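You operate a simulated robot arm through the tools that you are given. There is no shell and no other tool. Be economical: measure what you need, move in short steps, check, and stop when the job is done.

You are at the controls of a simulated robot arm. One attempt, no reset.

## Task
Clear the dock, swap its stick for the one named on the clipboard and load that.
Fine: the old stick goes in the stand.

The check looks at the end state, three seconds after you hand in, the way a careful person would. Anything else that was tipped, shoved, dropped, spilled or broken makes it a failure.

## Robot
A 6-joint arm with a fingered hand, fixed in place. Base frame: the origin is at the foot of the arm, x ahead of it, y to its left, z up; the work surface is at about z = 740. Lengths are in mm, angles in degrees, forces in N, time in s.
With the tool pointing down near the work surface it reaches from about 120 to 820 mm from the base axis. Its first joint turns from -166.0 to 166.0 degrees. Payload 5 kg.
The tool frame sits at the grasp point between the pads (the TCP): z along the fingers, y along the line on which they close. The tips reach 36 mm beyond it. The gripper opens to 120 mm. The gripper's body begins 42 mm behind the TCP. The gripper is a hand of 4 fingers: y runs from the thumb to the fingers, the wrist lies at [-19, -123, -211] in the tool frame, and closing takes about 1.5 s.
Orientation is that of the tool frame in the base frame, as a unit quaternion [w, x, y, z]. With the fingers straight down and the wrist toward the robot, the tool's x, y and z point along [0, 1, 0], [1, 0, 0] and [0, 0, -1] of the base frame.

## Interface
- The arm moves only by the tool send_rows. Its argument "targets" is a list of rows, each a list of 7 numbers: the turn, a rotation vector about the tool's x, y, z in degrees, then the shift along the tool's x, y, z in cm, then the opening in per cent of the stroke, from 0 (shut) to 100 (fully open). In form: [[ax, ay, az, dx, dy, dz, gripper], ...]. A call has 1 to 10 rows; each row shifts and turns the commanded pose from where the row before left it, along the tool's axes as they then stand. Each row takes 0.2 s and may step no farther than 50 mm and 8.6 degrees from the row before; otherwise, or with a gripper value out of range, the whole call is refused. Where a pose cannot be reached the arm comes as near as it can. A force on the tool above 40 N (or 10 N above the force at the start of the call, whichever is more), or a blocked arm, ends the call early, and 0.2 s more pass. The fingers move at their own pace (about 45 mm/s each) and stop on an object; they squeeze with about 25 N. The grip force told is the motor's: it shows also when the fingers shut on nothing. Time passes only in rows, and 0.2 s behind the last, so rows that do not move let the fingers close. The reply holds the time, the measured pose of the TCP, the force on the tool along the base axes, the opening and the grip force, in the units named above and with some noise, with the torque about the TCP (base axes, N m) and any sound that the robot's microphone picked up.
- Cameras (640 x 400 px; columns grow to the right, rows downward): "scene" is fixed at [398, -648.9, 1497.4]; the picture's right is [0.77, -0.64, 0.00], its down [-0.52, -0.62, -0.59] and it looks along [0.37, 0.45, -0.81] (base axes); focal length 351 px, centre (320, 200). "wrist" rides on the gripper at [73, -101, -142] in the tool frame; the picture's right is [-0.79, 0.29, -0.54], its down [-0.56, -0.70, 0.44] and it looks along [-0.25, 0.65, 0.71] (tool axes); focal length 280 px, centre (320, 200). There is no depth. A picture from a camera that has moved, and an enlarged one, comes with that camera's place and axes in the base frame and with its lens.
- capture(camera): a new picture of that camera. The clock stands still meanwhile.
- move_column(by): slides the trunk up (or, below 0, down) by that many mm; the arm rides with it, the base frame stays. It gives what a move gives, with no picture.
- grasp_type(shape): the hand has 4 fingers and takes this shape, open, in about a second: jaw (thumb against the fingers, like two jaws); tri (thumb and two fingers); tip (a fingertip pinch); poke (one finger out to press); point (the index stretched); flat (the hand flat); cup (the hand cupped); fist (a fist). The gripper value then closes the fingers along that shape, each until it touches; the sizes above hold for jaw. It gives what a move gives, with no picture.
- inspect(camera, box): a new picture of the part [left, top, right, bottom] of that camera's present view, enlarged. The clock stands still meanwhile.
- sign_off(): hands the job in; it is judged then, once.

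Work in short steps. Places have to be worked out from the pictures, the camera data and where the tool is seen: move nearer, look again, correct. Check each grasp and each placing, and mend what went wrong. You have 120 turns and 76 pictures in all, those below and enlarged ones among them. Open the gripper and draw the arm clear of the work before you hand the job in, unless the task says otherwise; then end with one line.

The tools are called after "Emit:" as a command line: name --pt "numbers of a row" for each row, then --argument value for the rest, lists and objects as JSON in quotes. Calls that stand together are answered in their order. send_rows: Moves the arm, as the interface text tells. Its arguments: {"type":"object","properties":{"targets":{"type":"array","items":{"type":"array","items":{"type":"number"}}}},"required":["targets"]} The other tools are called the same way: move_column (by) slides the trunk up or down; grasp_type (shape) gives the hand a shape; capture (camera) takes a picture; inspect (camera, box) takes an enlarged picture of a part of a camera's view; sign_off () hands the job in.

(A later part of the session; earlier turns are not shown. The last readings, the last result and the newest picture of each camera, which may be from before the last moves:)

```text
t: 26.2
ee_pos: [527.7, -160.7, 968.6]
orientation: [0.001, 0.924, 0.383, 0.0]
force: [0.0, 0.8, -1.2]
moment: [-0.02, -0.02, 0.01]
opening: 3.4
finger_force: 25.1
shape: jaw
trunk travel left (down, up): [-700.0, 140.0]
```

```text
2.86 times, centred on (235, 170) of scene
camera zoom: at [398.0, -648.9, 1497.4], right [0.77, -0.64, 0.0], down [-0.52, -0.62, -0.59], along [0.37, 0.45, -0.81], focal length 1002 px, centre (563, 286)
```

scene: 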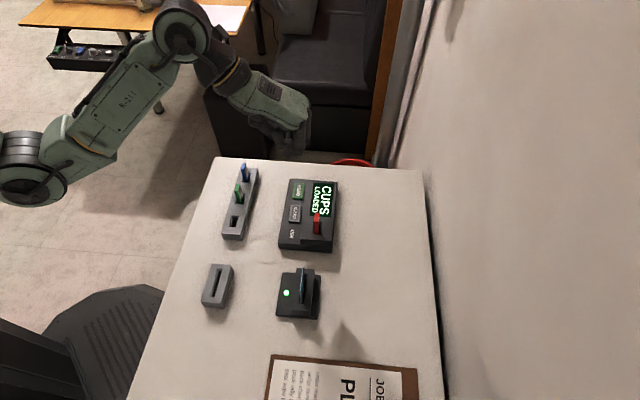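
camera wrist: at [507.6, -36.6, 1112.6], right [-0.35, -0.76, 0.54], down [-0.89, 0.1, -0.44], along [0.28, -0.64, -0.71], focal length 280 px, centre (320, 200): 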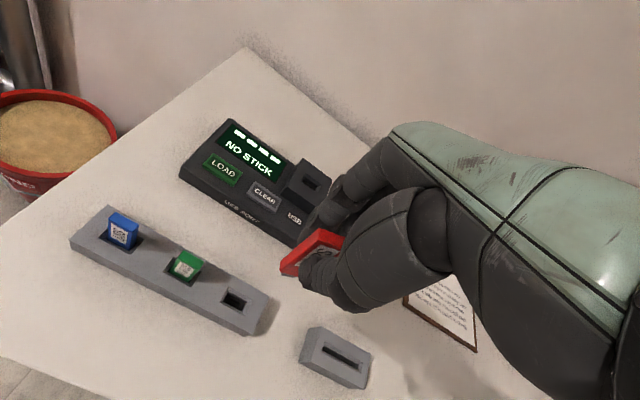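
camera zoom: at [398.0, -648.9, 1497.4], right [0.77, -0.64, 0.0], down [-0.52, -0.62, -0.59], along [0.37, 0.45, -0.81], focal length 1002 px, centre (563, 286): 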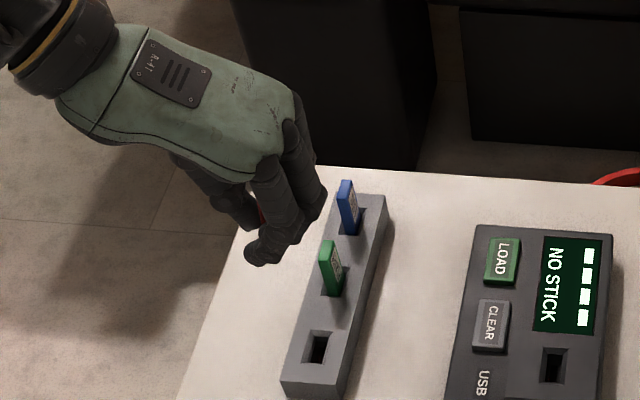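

Good view of the stand from the wrist camera; I enlarge it for triangulation and label check.

Emit:
inspect --camera "wrist" --box '[150, 210, 350, 335]'

Emit:
inspect --camera "scene" --box '[215, 180, 275, 245]'

```text
3.20 times, centred on (250, 272) of wrist
camera zoom: at [507.6, -36.6, 1112.6], right [-0.35, -0.76, 0.54], down [-0.89, 0.1, -0.44], along [0.28, -0.64, -0.71], focal length 897 px, centre (544, -32)
```

zoom: 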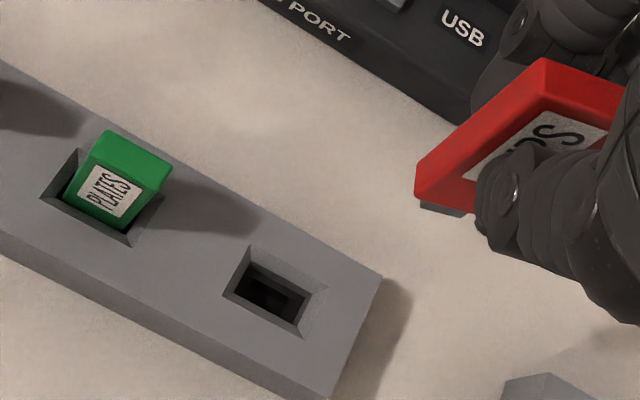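

```text
6.15 times, centred on (245, 212) of scene
camera zoom: at [398.0, -648.9, 1497.4], right [0.77, -0.64, 0.0], down [-0.52, -0.62, -0.59], along [0.37, 0.45, -0.81], focal length 2159 px, centre (782, 123)
```

zoom: 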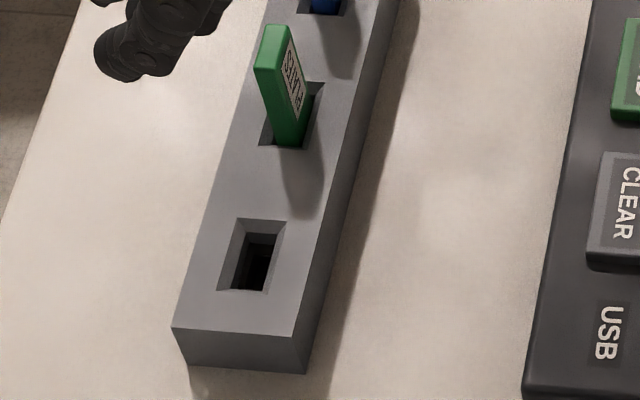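

Green is PLATES. Empty slot triangulates to (528.5,-162,769); red hangs straight under the TCP. I correct ~1.5 mm and descend to z≈850 for a check.

Emit:
send_rows --pt "0 0 0 -0.04 0.15 4.0 0" --pt "0 0 0 0 0 4.0 0" --pt "0 0 0 0 0 3.6 0"

Emit:
inspect --camera "wrist" --box '[200, 180, 400, 340]'

Emit:
inspect --camera "scene" --box '[190, 150, 290, 245]'

```text
t: 27.0
ee_pos: [529.9, -164.0, 854.7]
orientation: [0.001, 0.924, 0.382, 0.0]
force: [-0.2, -0.3, -0.4]
moment: [0.0, 0.02, 0.0]
opening: 3.3
finger_force: 25.1
shape: jaw
trunk travel left (down, up): [-700.0, 140.0]
```

```text
2.50 times, centred on (300, 260) of wrist
camera zoom: at [509.7, -40.9, 997.3], right [-0.35, -0.76, 0.54], down [-0.89, 0.1, -0.44], along [0.28, -0.64, -0.71], focal length 701 px, centre (370, 50)
```

zoom: 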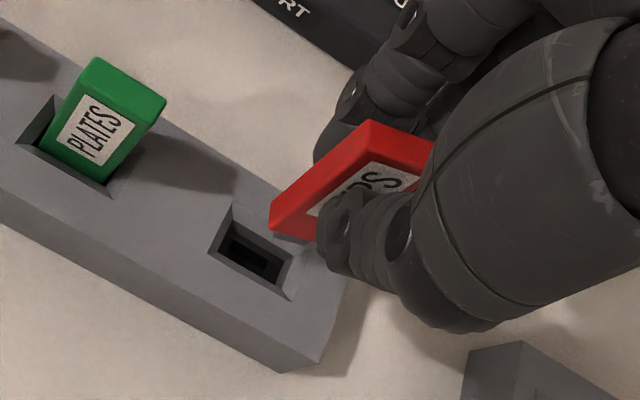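

```text
4.21 times, centred on (240, 198) of scene
camera zoom: at [398.0, -648.9, 1497.4], right [0.77, -0.64, 0.0], down [-0.52, -0.62, -0.59], along [0.37, 0.45, -0.81], focal length 1477 px, centre (657, 210)
```

zoom: 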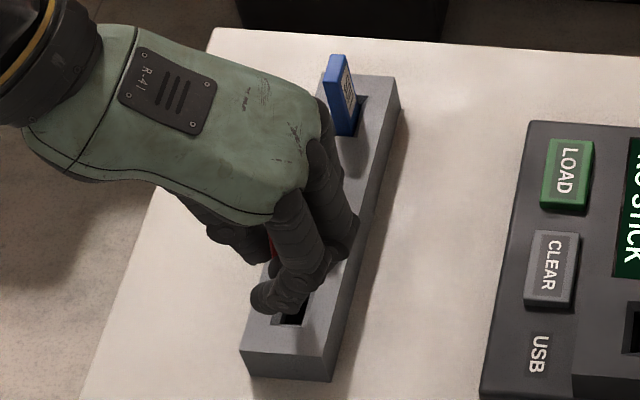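

Slot from this view: ≈(529.5,-162); the TCP reads (529.9,-164). I nudge -1 mm in tool y and descend a bit, re-reading.

Emit:
send_rows --pt "0 0 0 0.04 -0.1 0.5 0" --pt "0 0 0 0 0 0.3 0" --pt "0 0 0 0 0 0 0"

Emit:
inspect --camera "wrist" --box '[240, 220, 360, 310]'

```text
t: 27.8
ee_pos: [531.0, -162.0, 845.9]
orientation: [0.0, 0.924, 0.384, 0.0]
force: [0.3, -0.2, 0.9]
moment: [-0.03, 0.0, 0.03]
opening: 3.4
finger_force: 24.7
shape: jaw
trunk travel left (down, up): [-700.0, 140.0]
```

```text
4.44 times, centred on (300, 265) of wrist
camera zoom: at [509.8, -38.9, 988.6], right [-0.35, -0.76, 0.54], down [-0.89, 0.1, -0.44], along [0.28, -0.64, -0.71], focal length 1246 px, centre (409, -89)
```

zoom: 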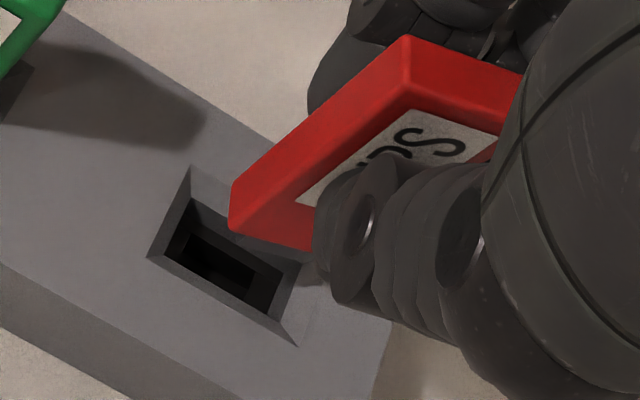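

Projection of the stick's lower corner lands within ~1 mm of the centred position in the slot. Descend in small steps.

Emit:
send_rows --pt "0 0 0 0 0 0.5 0" --pt "0 0 0 0 0 0.4 0" --pt "0 0 0 0 0 0.4 0" --pt "0 0 0 0 0 0.4 0"

Emit:
inspect --camera "wrist" --box '[240, 220, 360, 310]'

```text
t: 28.8
ee_pos: [531.2, -162.0, 830.2]
orientation: [-0.001, 0.924, 0.384, 0.001]
force: [-0.3, 0.8, 0.0]
moment: [0.0, 0.02, 0.03]
opening: 3.5
finger_force: 25.1
shape: jaw
trunk travel left (down, up): [-700.0, 140.0]
```

```text
4.44 times, centred on (300, 265) of wrist
camera zoom: at [510.6, -38.8, 971.8], right [-0.35, -0.76, 0.54], down [-0.89, 0.1, -0.44], along [0.28, -0.64, -0.71], focal length 1246 px, centre (409, -89)
```

zoom: 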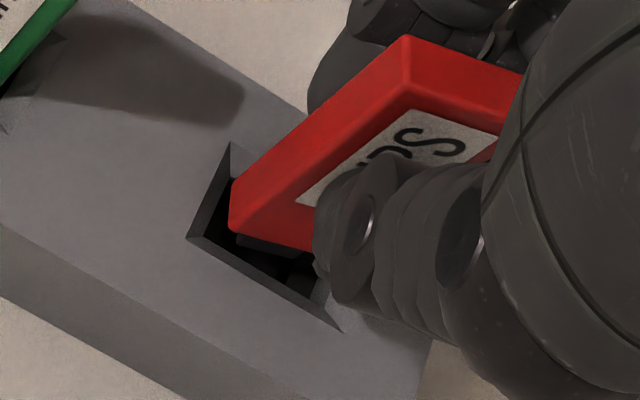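

The plug is entering the slot without force. Continue down ~16 mm to seat.

Emit:
send_rows --pt "0 0 0 0 0 0.4 0" --pt "0 0 0 0 0 0.4 0" --pt "0 0 0 0 0 0.4 0" --pt "0 0 0 0 0 0.3 0"

Emit:
inspect --camera "wrist" --box '[200, 180, 400, 340]'

```text
t: 29.8
ee_pos: [530.2, -163.3, 820.1]
orientation: [0.005, 0.924, 0.382, 0.004]
force: [-3.5, -2.9, 34.7]
moment: [-0.12, -0.05, -0.06]
opening: 4.8
finger_force: 25.0
shape: jaw
trunk travel left (down, up): [-700.0, 140.0]
```

```text
2.50 times, centred on (300, 260) of wrist
camera zoom: at [508.4, -38.6, 961.7], right [-0.36, -0.76, 0.54], down [-0.89, 0.1, -0.45], along [0.29, -0.64, -0.71], focal length 701 px, centre (370, 50)
```

zoom: 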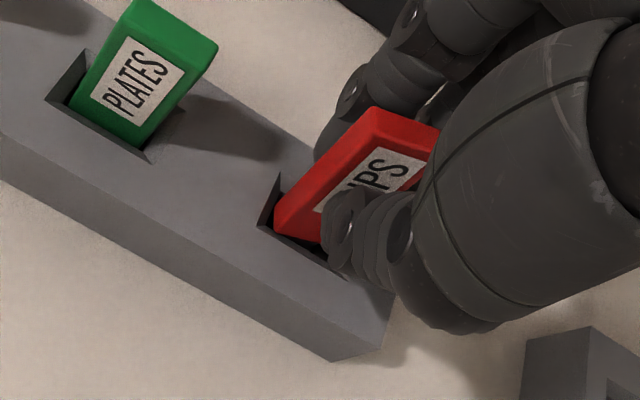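

35 N and the stick slid up a few mm: it's catching on the slot edge. I raise 4 mm to relieve and look closely at green vs red relative to their slots.

Emit:
send_rows --pt "0 0 0 0 0 -0.4 0" --pt "0 0 0 0 0 0 0"

Emit:
inspect --camera "wrist" --box '[190, 180, 370, 300]'

Emit:
inspect --camera "wrist" --box '[260, 220, 350, 290]'

Emit:
inspect --camera "scene" --box '[200, 170, 270, 240]'

```text
t: 30.4
ee_pos: [530.5, -161.3, 820.6]
orientation: [0.001, 0.924, 0.383, 0.001]
force: [0.4, -5.8, 25.2]
moment: [-0.21, -0.13, -0.08]
opening: 5.3
finger_force: 25.3
shape: jaw
trunk travel left (down, up): [-700.0, 140.0]
```

```text
3.33 times, centred on (280, 240) of wrist
camera zoom: at [508.6, -38.8, 962.2], right [-0.36, -0.76, 0.54], down [-0.89, 0.1, -0.45], along [0.29, -0.64, -0.71], focal length 935 px, centre (453, 67)
```

zoom: 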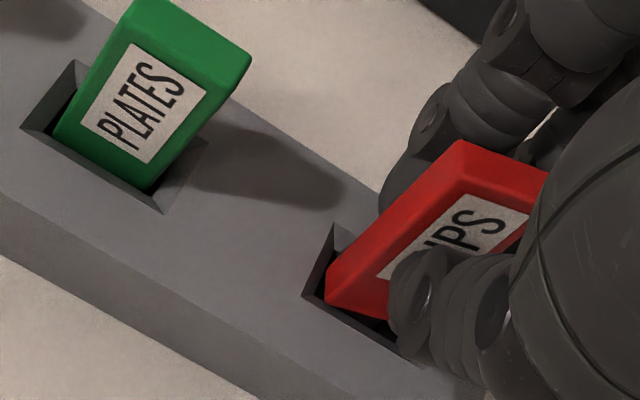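

```text
5.71 times, centred on (305, 255) of wrist
camera zoom: at [508.6, -38.8, 962.2], right [-0.36, -0.76, 0.54], down [-0.89, 0.1, -0.45], along [0.29, -0.64, -0.71], focal length 1602 px, centre (406, -114)
```

zoom: 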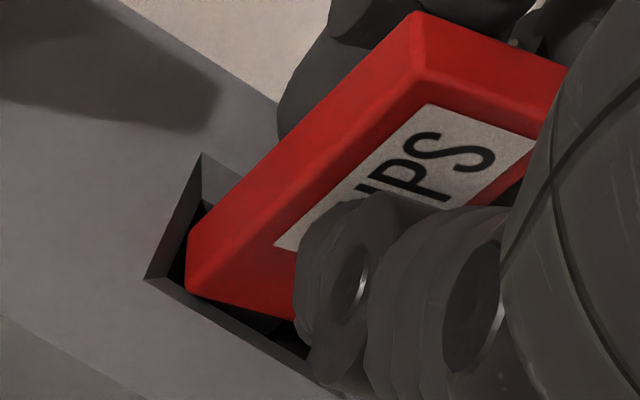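

```text
5.71 times, centred on (235, 205) of scene
camera zoom: at [398.0, -648.9, 1497.4], right [0.77, -0.64, 0.0], down [-0.52, -0.62, -0.59], along [0.37, 0.45, -0.81], focal length 2005 px, centre (806, 171)
```

zoom: 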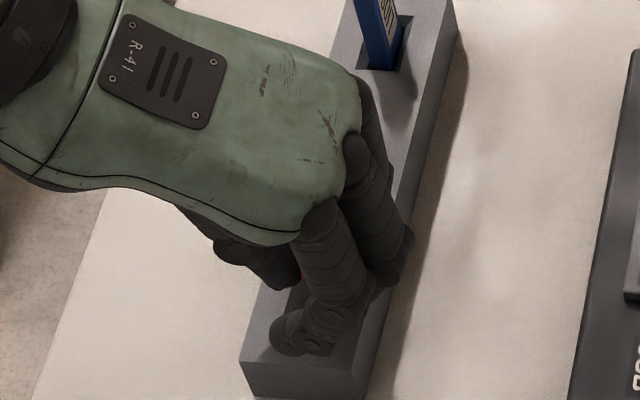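

The edges of red aren't parallel to the slot: it's turned about 16° (counter-clockwise) in the grip. I lift clear of the slot and yaw the hand +16° about tool z, then compare edges.

Emit:
send_rows --pt "0 0 0 0 0 -1.2 0" --pt "0 0 0 0 0 -1.2 0" --pt "0 0 8 0 0 0 0" --pt "0 0 8 0 0 0 0" --pt "0 0 0 0 0 0 0"

Emit:
inspect --camera "wrist" --box '[220, 180, 370, 290]'

```text
t: 31.6
ee_pos: [529.9, -163.3, 841.8]
orientation: [0.0, 0.968, 0.251, 0.001]
force: [-0.3, -0.2, -0.1]
moment: [0.0, -0.01, 0.01]
opening: 4.1
finger_force: 25.0
shape: jaw
trunk travel left (down, up): [-700.0, 140.0]
```

```text
3.64 times, centred on (295, 235) of wrist
camera zoom: at [544.2, -38.3, 984.8], right [-0.55, -0.63, 0.54], down [-0.83, 0.34, -0.44], along [0.1, -0.69, -0.71], focal length 1020 px, centre (411, 73)
```

zoom: 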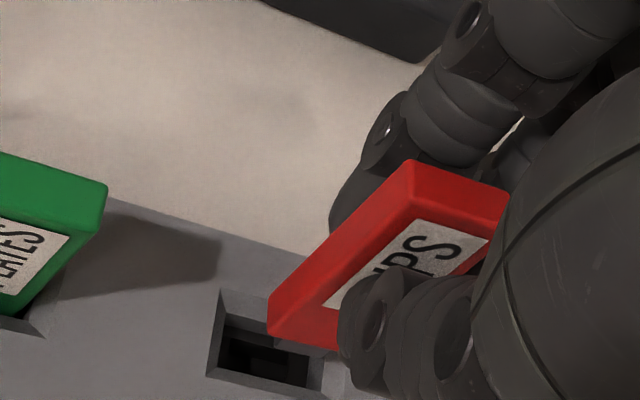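

Now parallel in yaw, but the stick also pitches ~8° (bottom toward the thumb). I correct the pitch, shift to recentre over the slot, and look again.

Emit:
send_rows --pt "-7.7 2.2 0 0 0 -0.3 0" --pt "0 0 0 -0.47 -0.98 0 0" --pt "0 0 0 0 0 0 0"

Emit:
inspect --camera "wrist" --box '[220, 200, 370, 310]'

Emit:
inspect --camera "scene" --box '[190, 170, 270, 240]'

```text
t: 32.4
ee_pos: [522.3, -155.7, 843.6]
orientation: [0.06, 0.966, 0.25, 0.036]
force: [0.3, 0.2, 0.0]
moment: [0.01, 0.01, 0.02]
opening: 4.1
finger_force: 24.7
shape: jaw
trunk travel left (down, up): [-700.0, 140.0]
```

```text
3.64 times, centred on (295, 255) of wrist
camera zoom: at [522.4, -17.8, 973.3], right [-0.6, -0.58, 0.55], down [-0.78, 0.29, -0.55], along [0.16, -0.76, -0.63], focal length 1020 px, centre (411, 0)
```

zoom: 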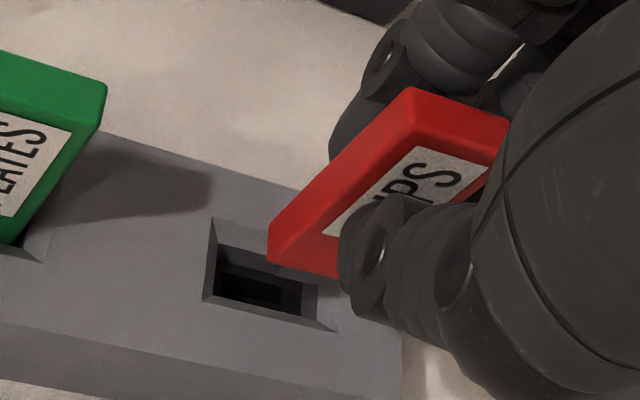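

```text
5.71 times, centred on (230, 205) of scene
camera zoom: at [398.0, -648.9, 1497.4], right [0.77, -0.64, 0.0], down [-0.52, -0.62, -0.59], along [0.37, 0.45, -0.81], focal length 2005 px, centre (834, 171)
```

zoom: 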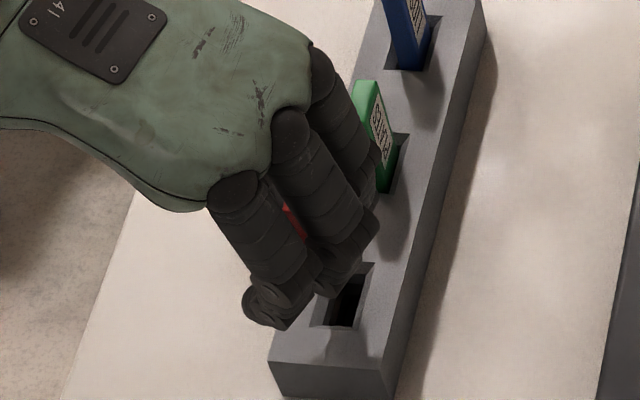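

Red is now vertical and parallel to the slot. I shift ~1.5 mm toward +v and lower 13 mm straight down, then look.

Emit:
send_rows --pt "0 0 0 0.041 0.144 0.021 0" --pt "0 0 0 -0.016 -0.058 0.426 0" --pt "0 0 0 -0.016 -0.058 0.426 0" --pt "0 0 0 -0.016 -0.058 0.426 0" --pt "0 0 0 0 0 0 0"

Emit:
inspect --camera "wrist" --box '[240, 220, 350, 300]'

```text
t: 33.6
ee_pos: [522.0, -155.5, 829.8]
orientation: [0.06, 0.966, 0.25, 0.035]
force: [0.0, -0.1, 0.0]
moment: [-0.01, -0.01, -0.03]
opening: 4.0
finger_force: 24.6
shape: jaw
trunk travel left (down, up): [-700.0, 140.0]
```

```text
5.00 times, centred on (295, 260) of wrist
camera zoom: at [523.5, -18.5, 960.9], right [-0.6, -0.58, 0.55], down [-0.78, 0.29, -0.55], along [0.16, -0.76, -0.63], focal length 1402 px, centre (445, -100)
```

zoom: 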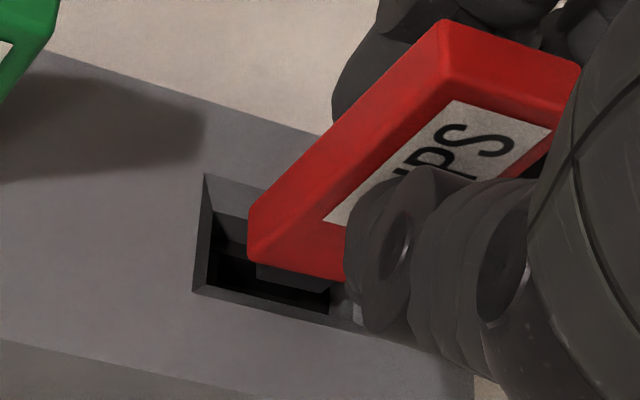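

Plug entering and centred within ~1 mm. Continue down 12 mm in small steps.

Emit:
send_rows --pt "0 0 0 -0.016 -0.058 0.4 0" --pt "0 0 0 -0.012 -0.04 0.3 0" --pt "0 0 0 -0.012 -0.04 0.3 0" --pt "0 0 0 -0.008 -0.027 0.2 0" --pt "0 0 0 0 0 0 0"

Emit:
inspect --camera "wrist" --box '[240, 220, 350, 300]'

```text
t: 34.8
ee_pos: [521.6, -157.2, 818.6]
orientation: [0.06, 0.966, 0.25, 0.035]
force: [0.5, -1.4, 7.2]
moment: [-0.09, -0.06, -0.03]
opening: 4.3
finger_force: 24.7
shape: jaw
trunk travel left (down, up): [-700.0, 140.0]
```

```text
5.00 times, centred on (295, 260) of wrist
camera zoom: at [523.4, -19.4, 949.0], right [-0.6, -0.58, 0.54], down [-0.78, 0.29, -0.56], along [0.16, -0.76, -0.63], focal length 1402 px, centre (445, -100)
```

zoom: 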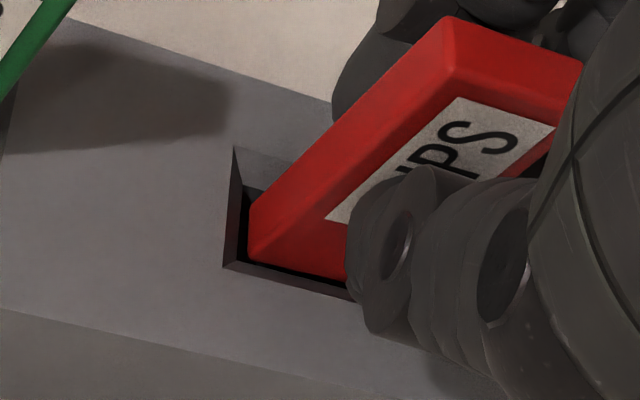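

Slight contact on the -v/-u side. Nudge +v 1 mm, +u 0.5 mm and continue down gently.

Emit:
send_rows --pt "0 0 0 -0.02 0.11 0.014 0" --pt "0 0 0 -0.008 -0.027 0.2 0" --pt "0 0 0 -0.008 -0.027 0.2 0" --pt "0 0 0 -0.008 -0.027 0.2 0" --pt "0 0 0 0 0 0 0"

Emit:
inspect --camera "wrist" --box '[240, 220, 350, 300]'

```text
t: 36.0
ee_pos: [523.4, -157.0, 815.0]
orientation: [0.061, 0.966, 0.25, 0.038]
force: [4.1, -2.8, 27.7]
moment: [-0.25, -0.34, 0.02]
opening: 5.4
finger_force: 24.7
shape: jaw
trunk travel left (down, up): [-700.0, 140.0]
```

```text
5.00 times, centred on (295, 260) of wrist
camera zoom: at [523.0, -19.7, 945.3], right [-0.61, -0.58, 0.54], down [-0.78, 0.29, -0.56], along [0.17, -0.76, -0.63], focal length 1402 px, centre (445, -100)
```

zoom: 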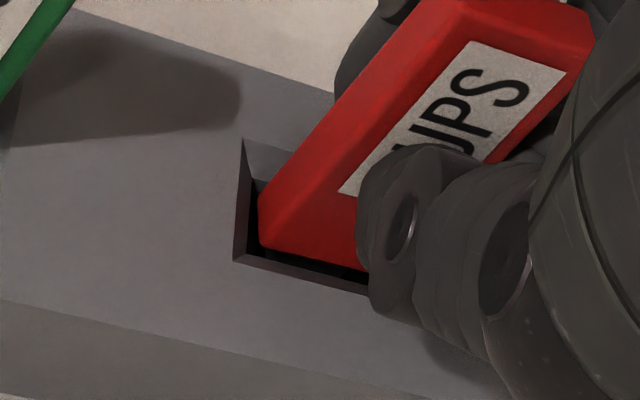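

The stick slid up in the grip again. I relieve the load and take a wider look at how it stands relative to green.

Emit:
send_rows --pt "0 0 0 0.012 0.04 -0.3 0" --pt "0 0 0 0 0 0 0"

Emit:
inspect --camera "wrist" --box '[200, 170, 380, 290]'

```text
t: 36.6
ee_pos: [521.3, -157.9, 816.4]
orientation: [0.06, 0.966, 0.25, 0.036]
force: [6.4, -1.4, 16.6]
moment: [-0.11, -0.37, 0.05]
opening: 5.2
finger_force: 25.1
shape: jaw
trunk travel left (down, up): [-700.0, 140.0]
```

```text
3.33 times, centred on (290, 230) of wrist
camera zoom: at [522.4, -19.7, 946.2], right [-0.6, -0.58, 0.55], down [-0.78, 0.29, -0.55], along [0.16, -0.76, -0.63], focal length 935 px, centre (420, 100)
```

zoom: 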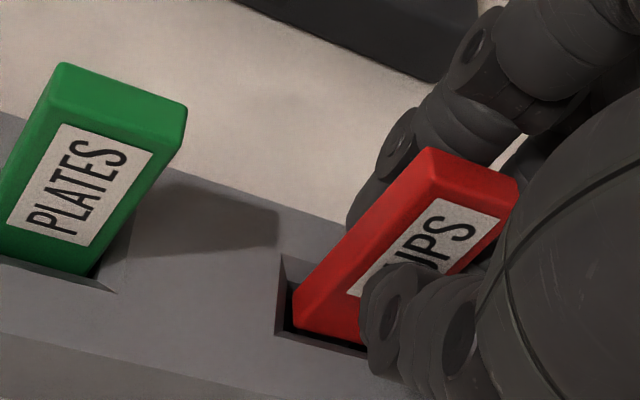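

Red's top is at ≈826 vs green's 813, so 12 mm still to go. The side force pushes toward +x; I follow it by ~1.5 mm and press down softly.

Emit:
send_rows --pt "0 0 0 0.012 0.04 -0.3 0" --pt "0 0 0 0.12 0.1 0.015 0" --pt "0 0 0 0 0 0 0"

Emit:
send_rows --pt "0 0 0 -0.008 -0.027 0.2 0" --pt "0 0 0 -0.008 -0.027 0.2 0" --pt "0 0 0 0 0 0 0"

```text
t: 37.4
ee_pos: [522.3, -157.8, 817.8]
orientation: [0.059, 0.966, 0.251, 0.035]
force: [-0.3, 0.5, -0.1]
moment: [0.01, 0.0, -0.03]
opening: 4.3
finger_force: 24.4
shape: jaw
trunk travel left (down, up): [-700.0, 140.0]
```

```text
t: 38.2
ee_pos: [524.0, -158.6, 814.9]
orientation: [0.059, 0.966, 0.25, 0.036]
force: [-0.8, 0.4, 0.4]
moment: [0.02, 0.06, -0.05]
opening: 4.4
finger_force: 25.7
shape: jaw
trunk travel left (down, up): [-700.0, 140.0]
```

No force now at the same depth: it's going in. Continue down in 2 mm rows.

Emit:
send_rows --pt "0 0 0 -0.008 -0.027 0.2 0" --pt "0 0 0 -0.008 -0.027 0.2 0" --pt "0 0 0 0 0 0 0"

Emit:
inspect --camera "wrist" --box '[200, 170, 380, 290]'

```text
t: 39.0
ee_pos: [524.5, -157.8, 810.6]
orientation: [0.06, 0.966, 0.25, 0.036]
force: [-0.8, 2.0, 1.7]
moment: [0.03, 0.05, -0.01]
opening: 4.4
finger_force: 24.9
shape: jaw
trunk travel left (down, up): [-700.0, 140.0]
```

```text
3.33 times, centred on (290, 230) of wrist
camera zoom: at [524.8, -20.5, 941.0], right [-0.6, -0.58, 0.55], down [-0.78, 0.29, -0.55], along [0.16, -0.76, -0.63], focal length 935 px, centre (420, 100)
```

zoom: 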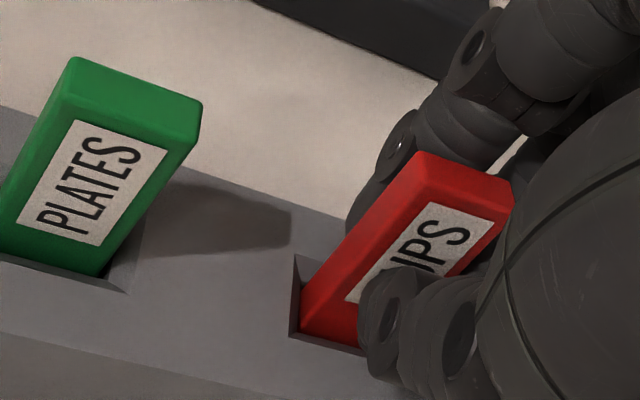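

Now 5 mm remain (top ≈818). Down 3 mm more, watching force, since fingertips near the stand top.

Emit:
send_rows --pt "0 0 0 -0.006 -0.02 0.15 0" --pt "0 0 0 -0.006 -0.02 0.15 0" --pt "0 0 0 -0.004 -0.014 0.1 0" --pt "0 0 0 0 0 0 0"

Emit:
inspect --camera "wrist" --box '[200, 170, 380, 290]'

```text
t: 40.0
ee_pos: [524.7, -157.2, 809.8]
orientation: [0.062, 0.965, 0.251, 0.037]
force: [-5.1, 1.7, 21.2]
moment: [-0.05, 0.0, -0.03]
opening: 4.7
finger_force: 24.5
shape: jaw
trunk travel left (down, up): [-700.0, 140.0]
```

```text
3.33 times, centred on (290, 230) of wrist
camera zoom: at [524.2, -20.4, 939.0], right [-0.61, -0.58, 0.54], down [-0.78, 0.29, -0.56], along [0.17, -0.76, -0.63], focal length 935 px, centre (420, 100)
```

zoom: 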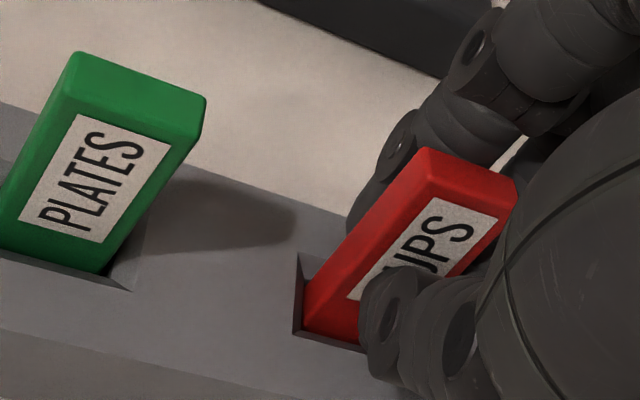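

21 N with a push toward -v; I follow that by 1 mm after easing, and press again.

Emit:
send_rows --pt "0 0 0 0.008 0.027 -0.3 0" --pt "0 0 0 -0.07 -0.08 -0.011 0" --pt "0 0 0 0 0 0 0"

Emit:
send_rows --pt "0 0 0 -0.006 -0.02 0.15 0" --pt "0 0 0 -0.006 -0.02 0.15 0" --pt "0 0 0 -0.006 -0.02 0.15 0" --pt "0 0 0 0 0 0 0"

```text
t: 40.8
ee_pos: [523.4, -157.9, 809.9]
orientation: [0.06, 0.966, 0.25, 0.035]
force: [2.3, 0.4, 8.5]
moment: [-0.09, -0.1, -0.02]
opening: 4.6
finger_force: 24.5
shape: jaw
trunk travel left (down, up): [-700.0, 140.0]
```

```text
t: 41.8
ee_pos: [522.4, -157.3, 809.1]
orientation: [0.062, 0.965, 0.25, 0.039]
force: [-2.0, 2.2, 31.2]
moment: [-0.21, -0.25, -0.01]
opening: 5.2
finger_force: 25.1
shape: jaw
trunk travel left (down, up): [-700.0, 140.0]
```

At 809 the fingertips are probably on the stand's top; the stick is well captured (~8 mm in). I ease the load and open the hand.

Emit:
send_rows --pt "0 0 0 0.01 0.035 -0.4 0" --pt "0 0 0 0 0 0 0" --pt "0 0 0 0 0 0 12" --pt "0 0 0 0 0 0 25" --pt "0 0 0 0 0 0 40" --pt "0 0 0 0 0 0 50" --pt "0 0 0 0 0 0 50"

Emit:
inspect --camera "wrist" --box '[200, 150, 400, 310]'

```text
t: 43.4
ee_pos: [523.3, -156.7, 808.6]
orientation: [0.059, 0.966, 0.25, 0.035]
force: [0.7, 0.1, 0.4]
moment: [-0.02, 0.0, 0.0]
opening: 59.2
finger_force: 0.0
shape: jaw
trunk travel left (down, up): [-700.0, 140.0]
```

```text
2.50 times, centred on (300, 230) of wrist
camera zoom: at [523.9, -19.6, 938.9], right [-0.6, -0.58, 0.55], down [-0.78, 0.29, -0.55], along [0.16, -0.76, -0.63], focal length 701 px, centre (370, 125)
```

zoom: 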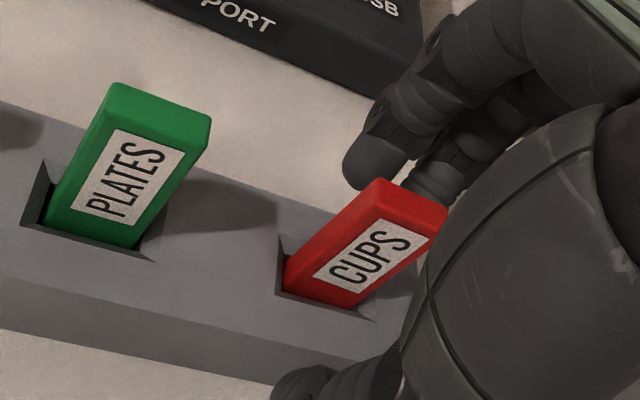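

Red is standing in the stand, top ≈814 (same as green): seated. I rise straight up 80 mm and, keeping this hand orientation (which held a stick upright), move 70 mm along the stand to over green.

Emit:
send_rows --pt "0 0 0 0.152 0.536 -3.96 50" --pt "0 0 0 0.152 0.536 -3.96 50" --pt "0 0 0 3.365 -0.965 0 50" --pt "0 0 0 3.365 -0.965 0 50" --pt "0 0 0 0 0 0 50"

Emit:
capture --camera "wrist"

Emit:
inspect --camera "scene" --box '[190, 130, 310, 240]'

```text
t: 44.6
ee_pos: [570.5, -108.2, 890.7]
orientation: [0.06, 0.966, 0.25, 0.035]
force: [-0.1, 0.3, -0.5]
moment: [0.05, -0.01, 0.0]
opening: 59.7
finger_force: 0.0
shape: jaw
trunk travel left (down, up): [-700.0, 140.0]
```

```text
12 pictures are left
camera wrist: at [571.5, 29.4, 1021.5], right [-0.6, -0.58, 0.55], down [-0.78, 0.29, -0.55], along [0.16, -0.76, -0.63], focal length 280 px, centre (320, 200)
```

wrist: 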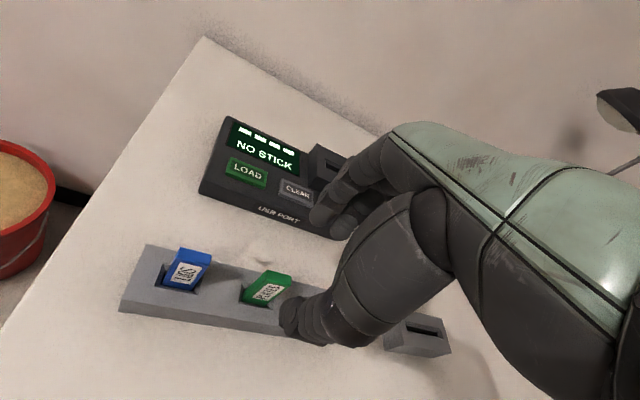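

```text
3.64 times, centred on (250, 185) of scene
camera zoom: at [398.0, -648.9, 1497.4], right [0.77, -0.64, 0.0], down [-0.52, -0.62, -0.59], along [0.37, 0.45, -0.81], focal length 1276 px, centre (574, 254)
```

zoom: 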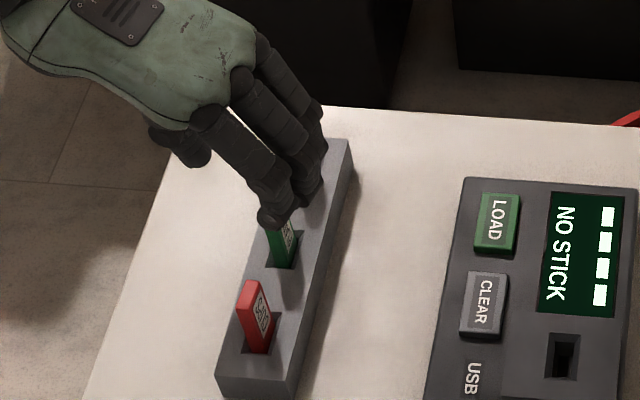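

Red stands properly. Green should be one pitch over, so I descend straight 75 mm around it (same offset as at release) and check once before closing.

Emit:
send_rows --pt "0 0 0 0.09 0.05 0 50" --pt "0 0 0 -0.115 -0.402 2.97 50" --pt "0 0 0 -0.115 -0.402 2.97 50" --pt "0 0 0 -0.058 -0.2 1.5 50" --pt "0 0 0 0 0 0 50"

Emit:
inspect --camera "wrist" --box '[200, 150, 400, 310]'

```text
t: 45.8
ee_pos: [573.8, -109.5, 813.4]
orientation: [0.061, 0.966, 0.25, 0.035]
force: [0.3, 0.0, 0.2]
moment: [0.01, -0.02, -0.02]
opening: 59.5
finger_force: 0.1
shape: jaw
trunk travel left (down, up): [-700.0, 140.0]
```

```text
2.50 times, centred on (300, 230) of wrist
camera zoom: at [574.7, 28.3, 944.4], right [-0.6, -0.58, 0.55], down [-0.78, 0.29, -0.55], along [0.16, -0.76, -0.63], focal length 701 px, centre (370, 125)
```

zoom: 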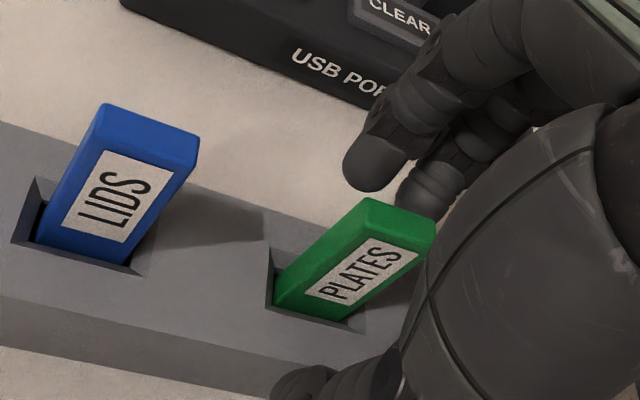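

Compared with the red release picture, the hand sits ~3 mm too far +v. I correct that and close.

Emit:
send_rows --pt "0 0 0 -0.08 -0.28 -0.04 50" --pt "0 0 0 0 0 0 50" --pt "0 0 0 0 0 0 0" --pt "0 0 0 0 0 0 0" --pt "0 0 0 0 0 0 0" --pt "0 0 0 0 0 0 0" --pt "0 0 0 0 0 0 0" --pt "0 0 0 0 0 0 0" --pt "0 0 0 0 0 0 0"

```text
t: 47.8
ee_pos: [570.6, -107.0, 813.9]
orientation: [0.06, 0.965, 0.251, 0.036]
force: [1.5, -0.7, 0.5]
moment: [-0.01, -0.01, 0.0]
opening: 2.8
finger_force: 25.1
shape: jaw
trunk travel left (down, up): [-700.0, 140.0]
```

Closed with little side load. Lift straight up 70 mm and look at the stick in the hand.

Emit:
send_rows --pt "0 0 0 0.038 0.134 -0.99 0" --pt "0 0 0 0.038 0.134 -0.99 0" --pt "0 0 0 0.095 0.335 -2.48 0" --pt "0 0 0 0.152 0.536 -3.96 0" --pt "0 0 0 0 0 0 0"

Emit:
inspect --camera "wrist" --box '[200, 180, 380, 300]'

```text
t: 49.0
ee_pos: [573.3, -106.6, 899.2]
orientation: [0.061, 0.966, 0.25, 0.035]
force: [-0.2, 0.8, -0.9]
moment: [0.01, 0.01, 0.01]
opening: 2.7
finger_force: 25.1
shape: jaw
trunk travel left (down, up): [-700.0, 140.0]
```

```text
3.33 times, centred on (290, 240) of wrist
camera zoom: at [574.0, 31.2, 1029.3], right [-0.6, -0.58, 0.55], down [-0.78, 0.29, -0.55], along [0.16, -0.76, -0.63], focal length 935 px, centre (420, 67)
```

zoom: 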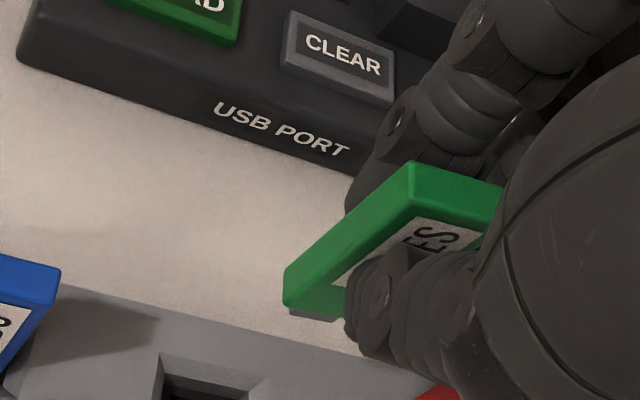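

Green is nearly upright in the hand: ~4° yaw and ~2° pitch to trim. I raise 16 mm, carry it to above the dock slot at TCP ≈(657,-312), and apply the trim.

Emit:
send_rows --pt "0 0 0 0.06 0.21 -1.58 0" --pt "0 0 0 -0.524 4.36 0.57 0" --pt "0 0 0 -0.524 4.36 0.57 0" --pt "0 0 0 -0.524 4.36 0.57 0" --pt "0 0 0 -0.524 4.36 0.57 0" --pt "0 0 0 -0.524 4.36 0.57 0" --pt "1.9 -0.55 4 0 0 0 0" --pt "0 0 0 0 0 0 0"

```text
t: 50.8
ee_pos: [654.9, -311.1, 914.9]
orientation: [0.043, 0.975, 0.215, 0.028]
force: [-1.0, -0.3, -0.2]
moment: [0.0, 0.01, -0.03]
opening: 2.8
finger_force: 24.9
shape: jaw
trunk travel left (down, up): [-700.0, 140.0]
```

Descend 47 mm to just above the slot (TCP ≈868) and look.

Emit:
send_rows --pt "0 0 0 -0.01 -0.15 2.34 0" --pt "0 0 0 -0.085 -0.232 2.34 0" --pt "0 0 0 0 0 0 0"

Emit:
inspect --camera "wrist" --box '[220, 205, 370, 305]'

```text
t: 51.6
ee_pos: [656.9, -312.5, 867.6]
orientation: [0.046, 0.975, 0.216, 0.028]
force: [0.0, 0.7, 0.4]
moment: [0.02, -0.01, 0.02]
opening: 2.8
finger_force: 25.1
shape: jaw
trunk travel left (down, up): [-700.0, 140.0]
```

```text
4.00 times, centred on (295, 255) of wrist
camera zoom: at [668.7, -178.2, 1001.5], right [-0.63, -0.56, 0.54], down [-0.77, 0.36, -0.53], along [0.1, -0.75, -0.65], focal length 1122 px, centre (420, -20)
```

zoom: 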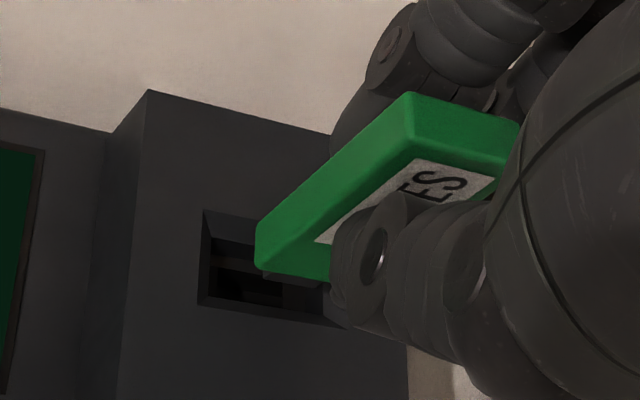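

Alignment with the slot is within ~0.5 mm, upright and parallel. Descend in small steps.

Emit:
send_rows --pt "0 0 0 -0.014 -0.04 0.4 0" --pt "0 0 0 -0.014 -0.04 0.4 0" --pt "0 0 0 -0.011 -0.03 0.3 0" --pt "0 0 0 0 0 0 0"

Emit:
send_rows --pt "0 0 0 -0.007 -0.02 0.2 0" --pt "0 0 0 -0.007 -0.02 0.2 0" --pt "0 0 0 0 0 0 0"

```text
t: 52.6
ee_pos: [656.5, -311.5, 856.0]
orientation: [0.046, 0.975, 0.217, 0.028]
force: [1.4, -0.1, -0.5]
moment: [0.0, 0.01, -0.03]
opening: 2.8
finger_force: 24.6
shape: jaw
trunk travel left (down, up): [-700.0, 140.0]
```

```text
t: 53.4
ee_pos: [656.9, -312.0, 851.4]
orientation: [0.045, 0.975, 0.216, 0.029]
force: [0.6, -0.6, 0.4]
moment: [0.03, 0.01, -0.01]
opening: 2.8
finger_force: 24.8
shape: jaw
trunk travel left (down, up): [-700.0, 140.0]
```

No contact yet at 851; go on in 2 mm rows.

Emit:
send_rows --pt "0 0 0 -0.007 -0.02 0.2 0" --pt "0 0 0 -0.007 -0.02 0.2 0" --pt "0 0 0 0 0 0 0"

Emit:
inspect --camera "wrist" --box '[220, 205, 370, 305]'

```text
t: 54.2
ee_pos: [657.1, -310.5, 849.3]
orientation: [0.044, 0.975, 0.216, 0.028]
force: [0.0, -1.4, 2.1]
moment: [-0.04, -0.05, -0.03]
opening: 2.8
finger_force: 25.2
shape: jaw
trunk travel left (down, up): [-700.0, 140.0]
```

```text
4.00 times, centred on (295, 255) of wrist
camera zoom: at [668.8, -178.0, 983.2], right [-0.63, -0.56, 0.54], down [-0.77, 0.36, -0.53], along [0.1, -0.75, -0.65], focal length 1122 px, centre (420, -20)
```

zoom: 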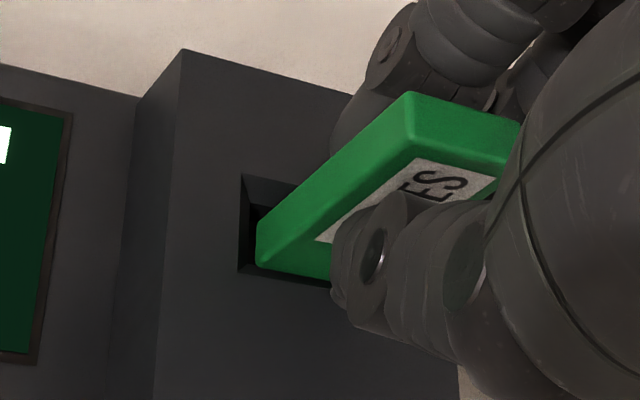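

Light contact; the stick is ~2 mm toward -v and ~1 mm toward -u. Shift accordingly and continue.

Emit:
send_rows --pt "0 0 0 0.003 0.01 -0.1 0" --pt "0 0 0 -0.02 0.175 0.017 0" --pt "0 0 0 -0.007 -0.02 0.2 0" --pt "0 0 0 -0.007 -0.02 0.2 0" --pt "0 0 0 0 0 0 0"

```text
t: 55.4
ee_pos: [657.6, -313.0, 846.1]
orientation: [0.046, 0.975, 0.216, 0.029]
force: [0.3, -1.2, 4.8]
moment: [-0.06, -0.03, 0.02]
opening: 2.7
finger_force: 24.9
shape: jaw
trunk travel left (down, up): [-700.0, 140.0]
```

Going in with ~5 N. Two more mm with a slight -y nudge.

Emit:
send_rows --pt "0 0 0 -0.03 0.03 0.1 0" --pt "0 0 0 -0.007 -0.02 0.15 0" --pt "0 0 0 0 0 0 0"

```text
t: 56.2
ee_pos: [657.6, -313.6, 844.3]
orientation: [0.046, 0.974, 0.218, 0.03]
force: [2.4, 0.6, 16.7]
moment: [-0.07, -0.16, -0.01]
opening: 3.5
finger_force: 25.0
shape: jaw
trunk travel left (down, up): [-700.0, 140.0]
```

Force now points +x; ease, shift +1 mm in x, press again.

Emit:
send_rows --pt "0 0 0 0.011 0.03 -0.3 0" --pt "0 0 0 0.09 0.045 0 0" --pt "0 0 0 -0.007 -0.02 0.2 0" --pt "0 0 0 -0.007 -0.02 0.2 0" --pt "0 0 0 0 0 0 0"

```text
t: 57.4
ee_pos: [659.0, -313.8, 845.4]
orientation: [0.046, 0.975, 0.216, 0.031]
force: [0.4, -2.9, 20.1]
moment: [-0.16, -0.15, -0.01]
opening: 3.8
finger_force: 25.4
shape: jaw
trunk travel left (down, up): [-700.0, 140.0]
```

Now the push is -y; ease, shift 1.2 mm -y, press again.

Emit:
send_rows --pt "0 0 0 0.011 0.03 -0.3 0" --pt "0 0 0 -0.05 0.11 0.01 0" --pt "0 0 0 -0.007 -0.02 0.15 0" --pt "0 0 0 -0.007 -0.02 0.15 0" --pt "0 0 0 0 0 0 0"

Emit:
inspect --camera "wrist" --box '[220, 190, 370, 290]'

```text
t: 58.6
ee_pos: [657.2, -314.7, 846.1]
orientation: [0.044, 0.975, 0.217, 0.03]
force: [3.4, -0.5, 19.5]
moment: [-0.05, -0.21, 0.02]
opening: 3.8
finger_force: 24.7
shape: jaw
trunk travel left (down, up): [-700.0, 140.0]
```

```text
4.00 times, centred on (295, 240) of wrist
camera zoom: at [669.4, -180.7, 979.4], right [-0.64, -0.55, 0.54], down [-0.77, 0.36, -0.53], along [0.1, -0.75, -0.65], focal length 1122 px, centre (420, 40)
```

zoom: 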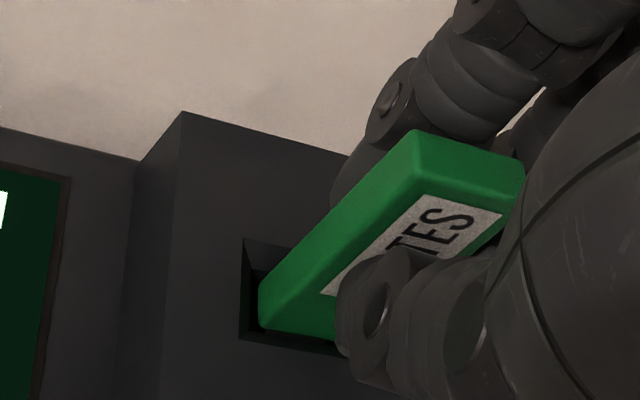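

The stick has slid up ~5 mm and pitched ~3°. I unload fully (up 6 mm), re-trim pitch with recentre, and read the force.

Emit:
send_rows --pt "0 0 0 0.022 0.06 -0.6 0" --pt "-2.8 0.9 0 -0.05 -0.14 0 0" --pt "0 0 0 0 0 0 0"

Emit:
send_rows --pt "0 0 0 -0.01 -0.03 0.2 0" --pt "0 0 0 -0.01 -0.03 0.2 0" --pt "0 0 0 0 0 0 0"

```text
t: 59.4
ee_pos: [656.1, -313.9, 845.5]
orientation: [0.066, 0.973, 0.216, 0.04]
force: [0.2, 0.6, 0.5]
moment: [0.04, -0.04, 0.04]
opening: 3.2
finger_force: 25.3
shape: jaw
trunk travel left (down, up): [-700.0, 140.0]
```

```text
t: 60.2
ee_pos: [657.3, -312.5, 845.7]
orientation: [0.068, 0.973, 0.217, 0.043]
force: [-1.1, -1.2, 8.1]
moment: [-0.03, -0.04, 0.03]
opening: 3.6
finger_force: 25.0
shape: jaw
trunk travel left (down, up): [-700.0, 140.0]
```

Resting on the ledge at ~8 N. I search under light load: +u 1 mm first.

Emit:
send_rows --pt "0 0 0 -0.05 0.017 0 0" --pt "0 0 0 -0.05 0.017 0 0" --pt "0 0 0 0 0 0 0"

Emit:
inspect --camera "wrist" --box '[220, 190, 370, 290]'

```text
t: 61.0
ee_pos: [656.2, -314.9, 846.3]
orientation: [0.068, 0.973, 0.215, 0.042]
force: [1.4, 0.1, 11.1]
moment: [-0.03, -0.13, 0.02]
opening: 3.3
finger_force: 25.3
shape: jaw
trunk travel left (down, up): [-700.0, 140.0]
```

```text
4.00 times, centred on (295, 240) of wrist
camera zoom: at [663.3, -175.8, 974.8], right [-0.65, -0.53, 0.54], down [-0.75, 0.34, -0.57], along [0.12, -0.77, -0.62], focal length 1122 px, centre (420, 40)
```

zoom: 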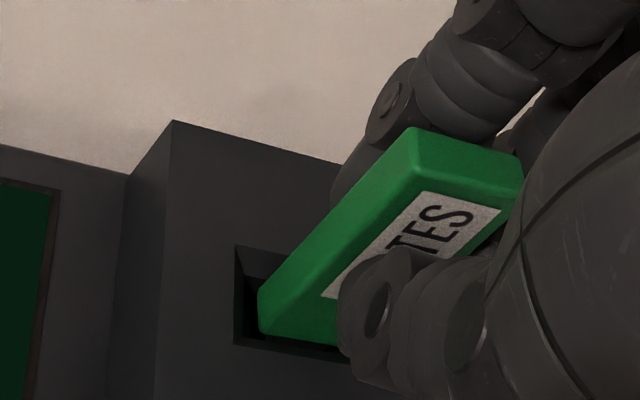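

Nearly centred, still ~2.5° pitch (bottom to -v). Unload, trim pitch, and press again.

Emit:
send_rows --pt "0 0 0 0.012 0.04 -0.35 0" --pt "-2.35 0.85 0 -0.041 -0.113 0 0" --pt "0 0 0 0 0 0 0"

Emit:
send_rows --pt "0 0 0 -0.01 -0.03 0.2 0" --pt "0 0 0 -0.01 -0.03 0.2 0" --pt "0 0 0 0 0 0 0"

```text
t: 61.8
ee_pos: [654.9, -314.9, 845.0]
orientation: [0.084, 0.971, 0.216, 0.053]
force: [0.8, 0.4, -0.6]
moment: [0.01, -0.01, 0.03]
opening: 3.3
finger_force: 25.2
shape: jaw
trunk travel left (down, up): [-700.0, 140.0]
```

```text
t: 62.6
ee_pos: [655.8, -313.5, 843.8]
orientation: [0.086, 0.971, 0.216, 0.053]
force: [1.3, -0.3, -0.2]
moment: [0.04, 0.0, -0.02]
opening: 3.2
finger_force: 25.0
shape: jaw
trunk travel left (down, up): [-700.0, 140.0]
```

Free at 843.8 with no force; continue down.

Emit:
send_rows --pt "0 0 0 -0.01 -0.035 0.2 0" --pt "0 0 0 -0.01 -0.035 0.2 0" --pt "0 0 0 0 0 0 0"

```text
t: 63.4
ee_pos: [654.8, -312.7, 837.8]
orientation: [0.085, 0.971, 0.216, 0.054]
force: [-0.3, -1.7, 0.0]
moment: [0.02, -0.02, -0.01]
opening: 3.6
finger_force: 24.6
shape: jaw
trunk travel left (down, up): [-700.0, 140.0]
```

It's sliding in (837.8). Two to four mm more.

Emit:
send_rows --pt "0 0 0 -0.01 -0.035 0.2 0" --pt "0 0 0 -0.007 -0.025 0.15 0" --pt "0 0 0 0 0 0 0"

```text
t: 64.2
ee_pos: [655.6, -314.4, 836.6]
orientation: [0.085, 0.971, 0.217, 0.054]
force: [-1.3, 1.6, 9.0]
moment: [-0.03, -0.07, 0.0]
opening: 3.6
finger_force: 24.8
shape: jaw
trunk travel left (down, up): [-700.0, 140.0]
```

9 N at near-seated height. Ease and open, letting it settle as red did, then look.

Emit:
send_rows --pt "0 0 0 0.005 0.02 -0.1 0" --pt "0 0 0 0 0 0 0" --pt "0 0 0 0 0 0 12" --pt "0 0 0 0 0 0 25" --pt "0 0 0 0 0 0 40" --pt "0 0 0 0 0 0 55" --pt "0 0 0 0 0 0 55"

Emit:
capture --camera "wrist"

```text
t: 65.8
ee_pos: [655.4, -315.3, 839.1]
orientation: [0.087, 0.971, 0.215, 0.054]
force: [1.1, -2.1, 12.0]
moment: [0.2, 0.02, -0.05]
opening: 60.6
finger_force: 0.0
shape: jaw
trunk travel left (down, up): [-700.0, 140.0]
```

```text
4 pictures are left
camera wrist: at [658.7, -171.8, 963.9], right [-0.67, -0.52, 0.53], down [-0.73, 0.32, -0.61], along [0.14, -0.79, -0.59], focal length 280 px, centre (320, 200)
```

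wrist: 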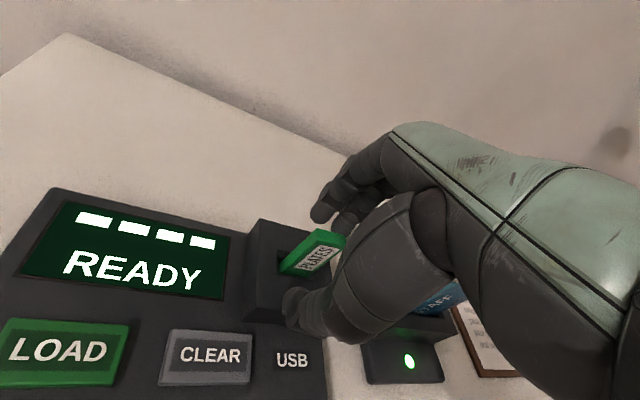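

Display says READY: the stick is recognised. The thumb tip presses the block slightly; I rise straight up clear of it.

Emit:
send_rows --pt "0 0 0 0.069 0.19 -0.98 55" --pt "0 0 0 0.207 0.57 -2.94 55" --pt "0 0 0 0.31 0.855 -4.4 55" --pt "0 0 0 0.31 0.855 -4.4 55" --pt "0 0 0 0.31 0.855 -4.4 55" --pt "0 0 0 0 0 0 55"

```text
t: 67.2
ee_pos: [658.8, -311.6, 1010.6]
orientation: [0.084, 0.971, 0.216, 0.054]
force: [0.0, -1.0, 0.0]
moment: [0.03, -0.01, 0.0]
opening: 65.8
finger_force: 0.0
shape: jaw
trunk travel left (down, up): [-700.0, 140.0]
```

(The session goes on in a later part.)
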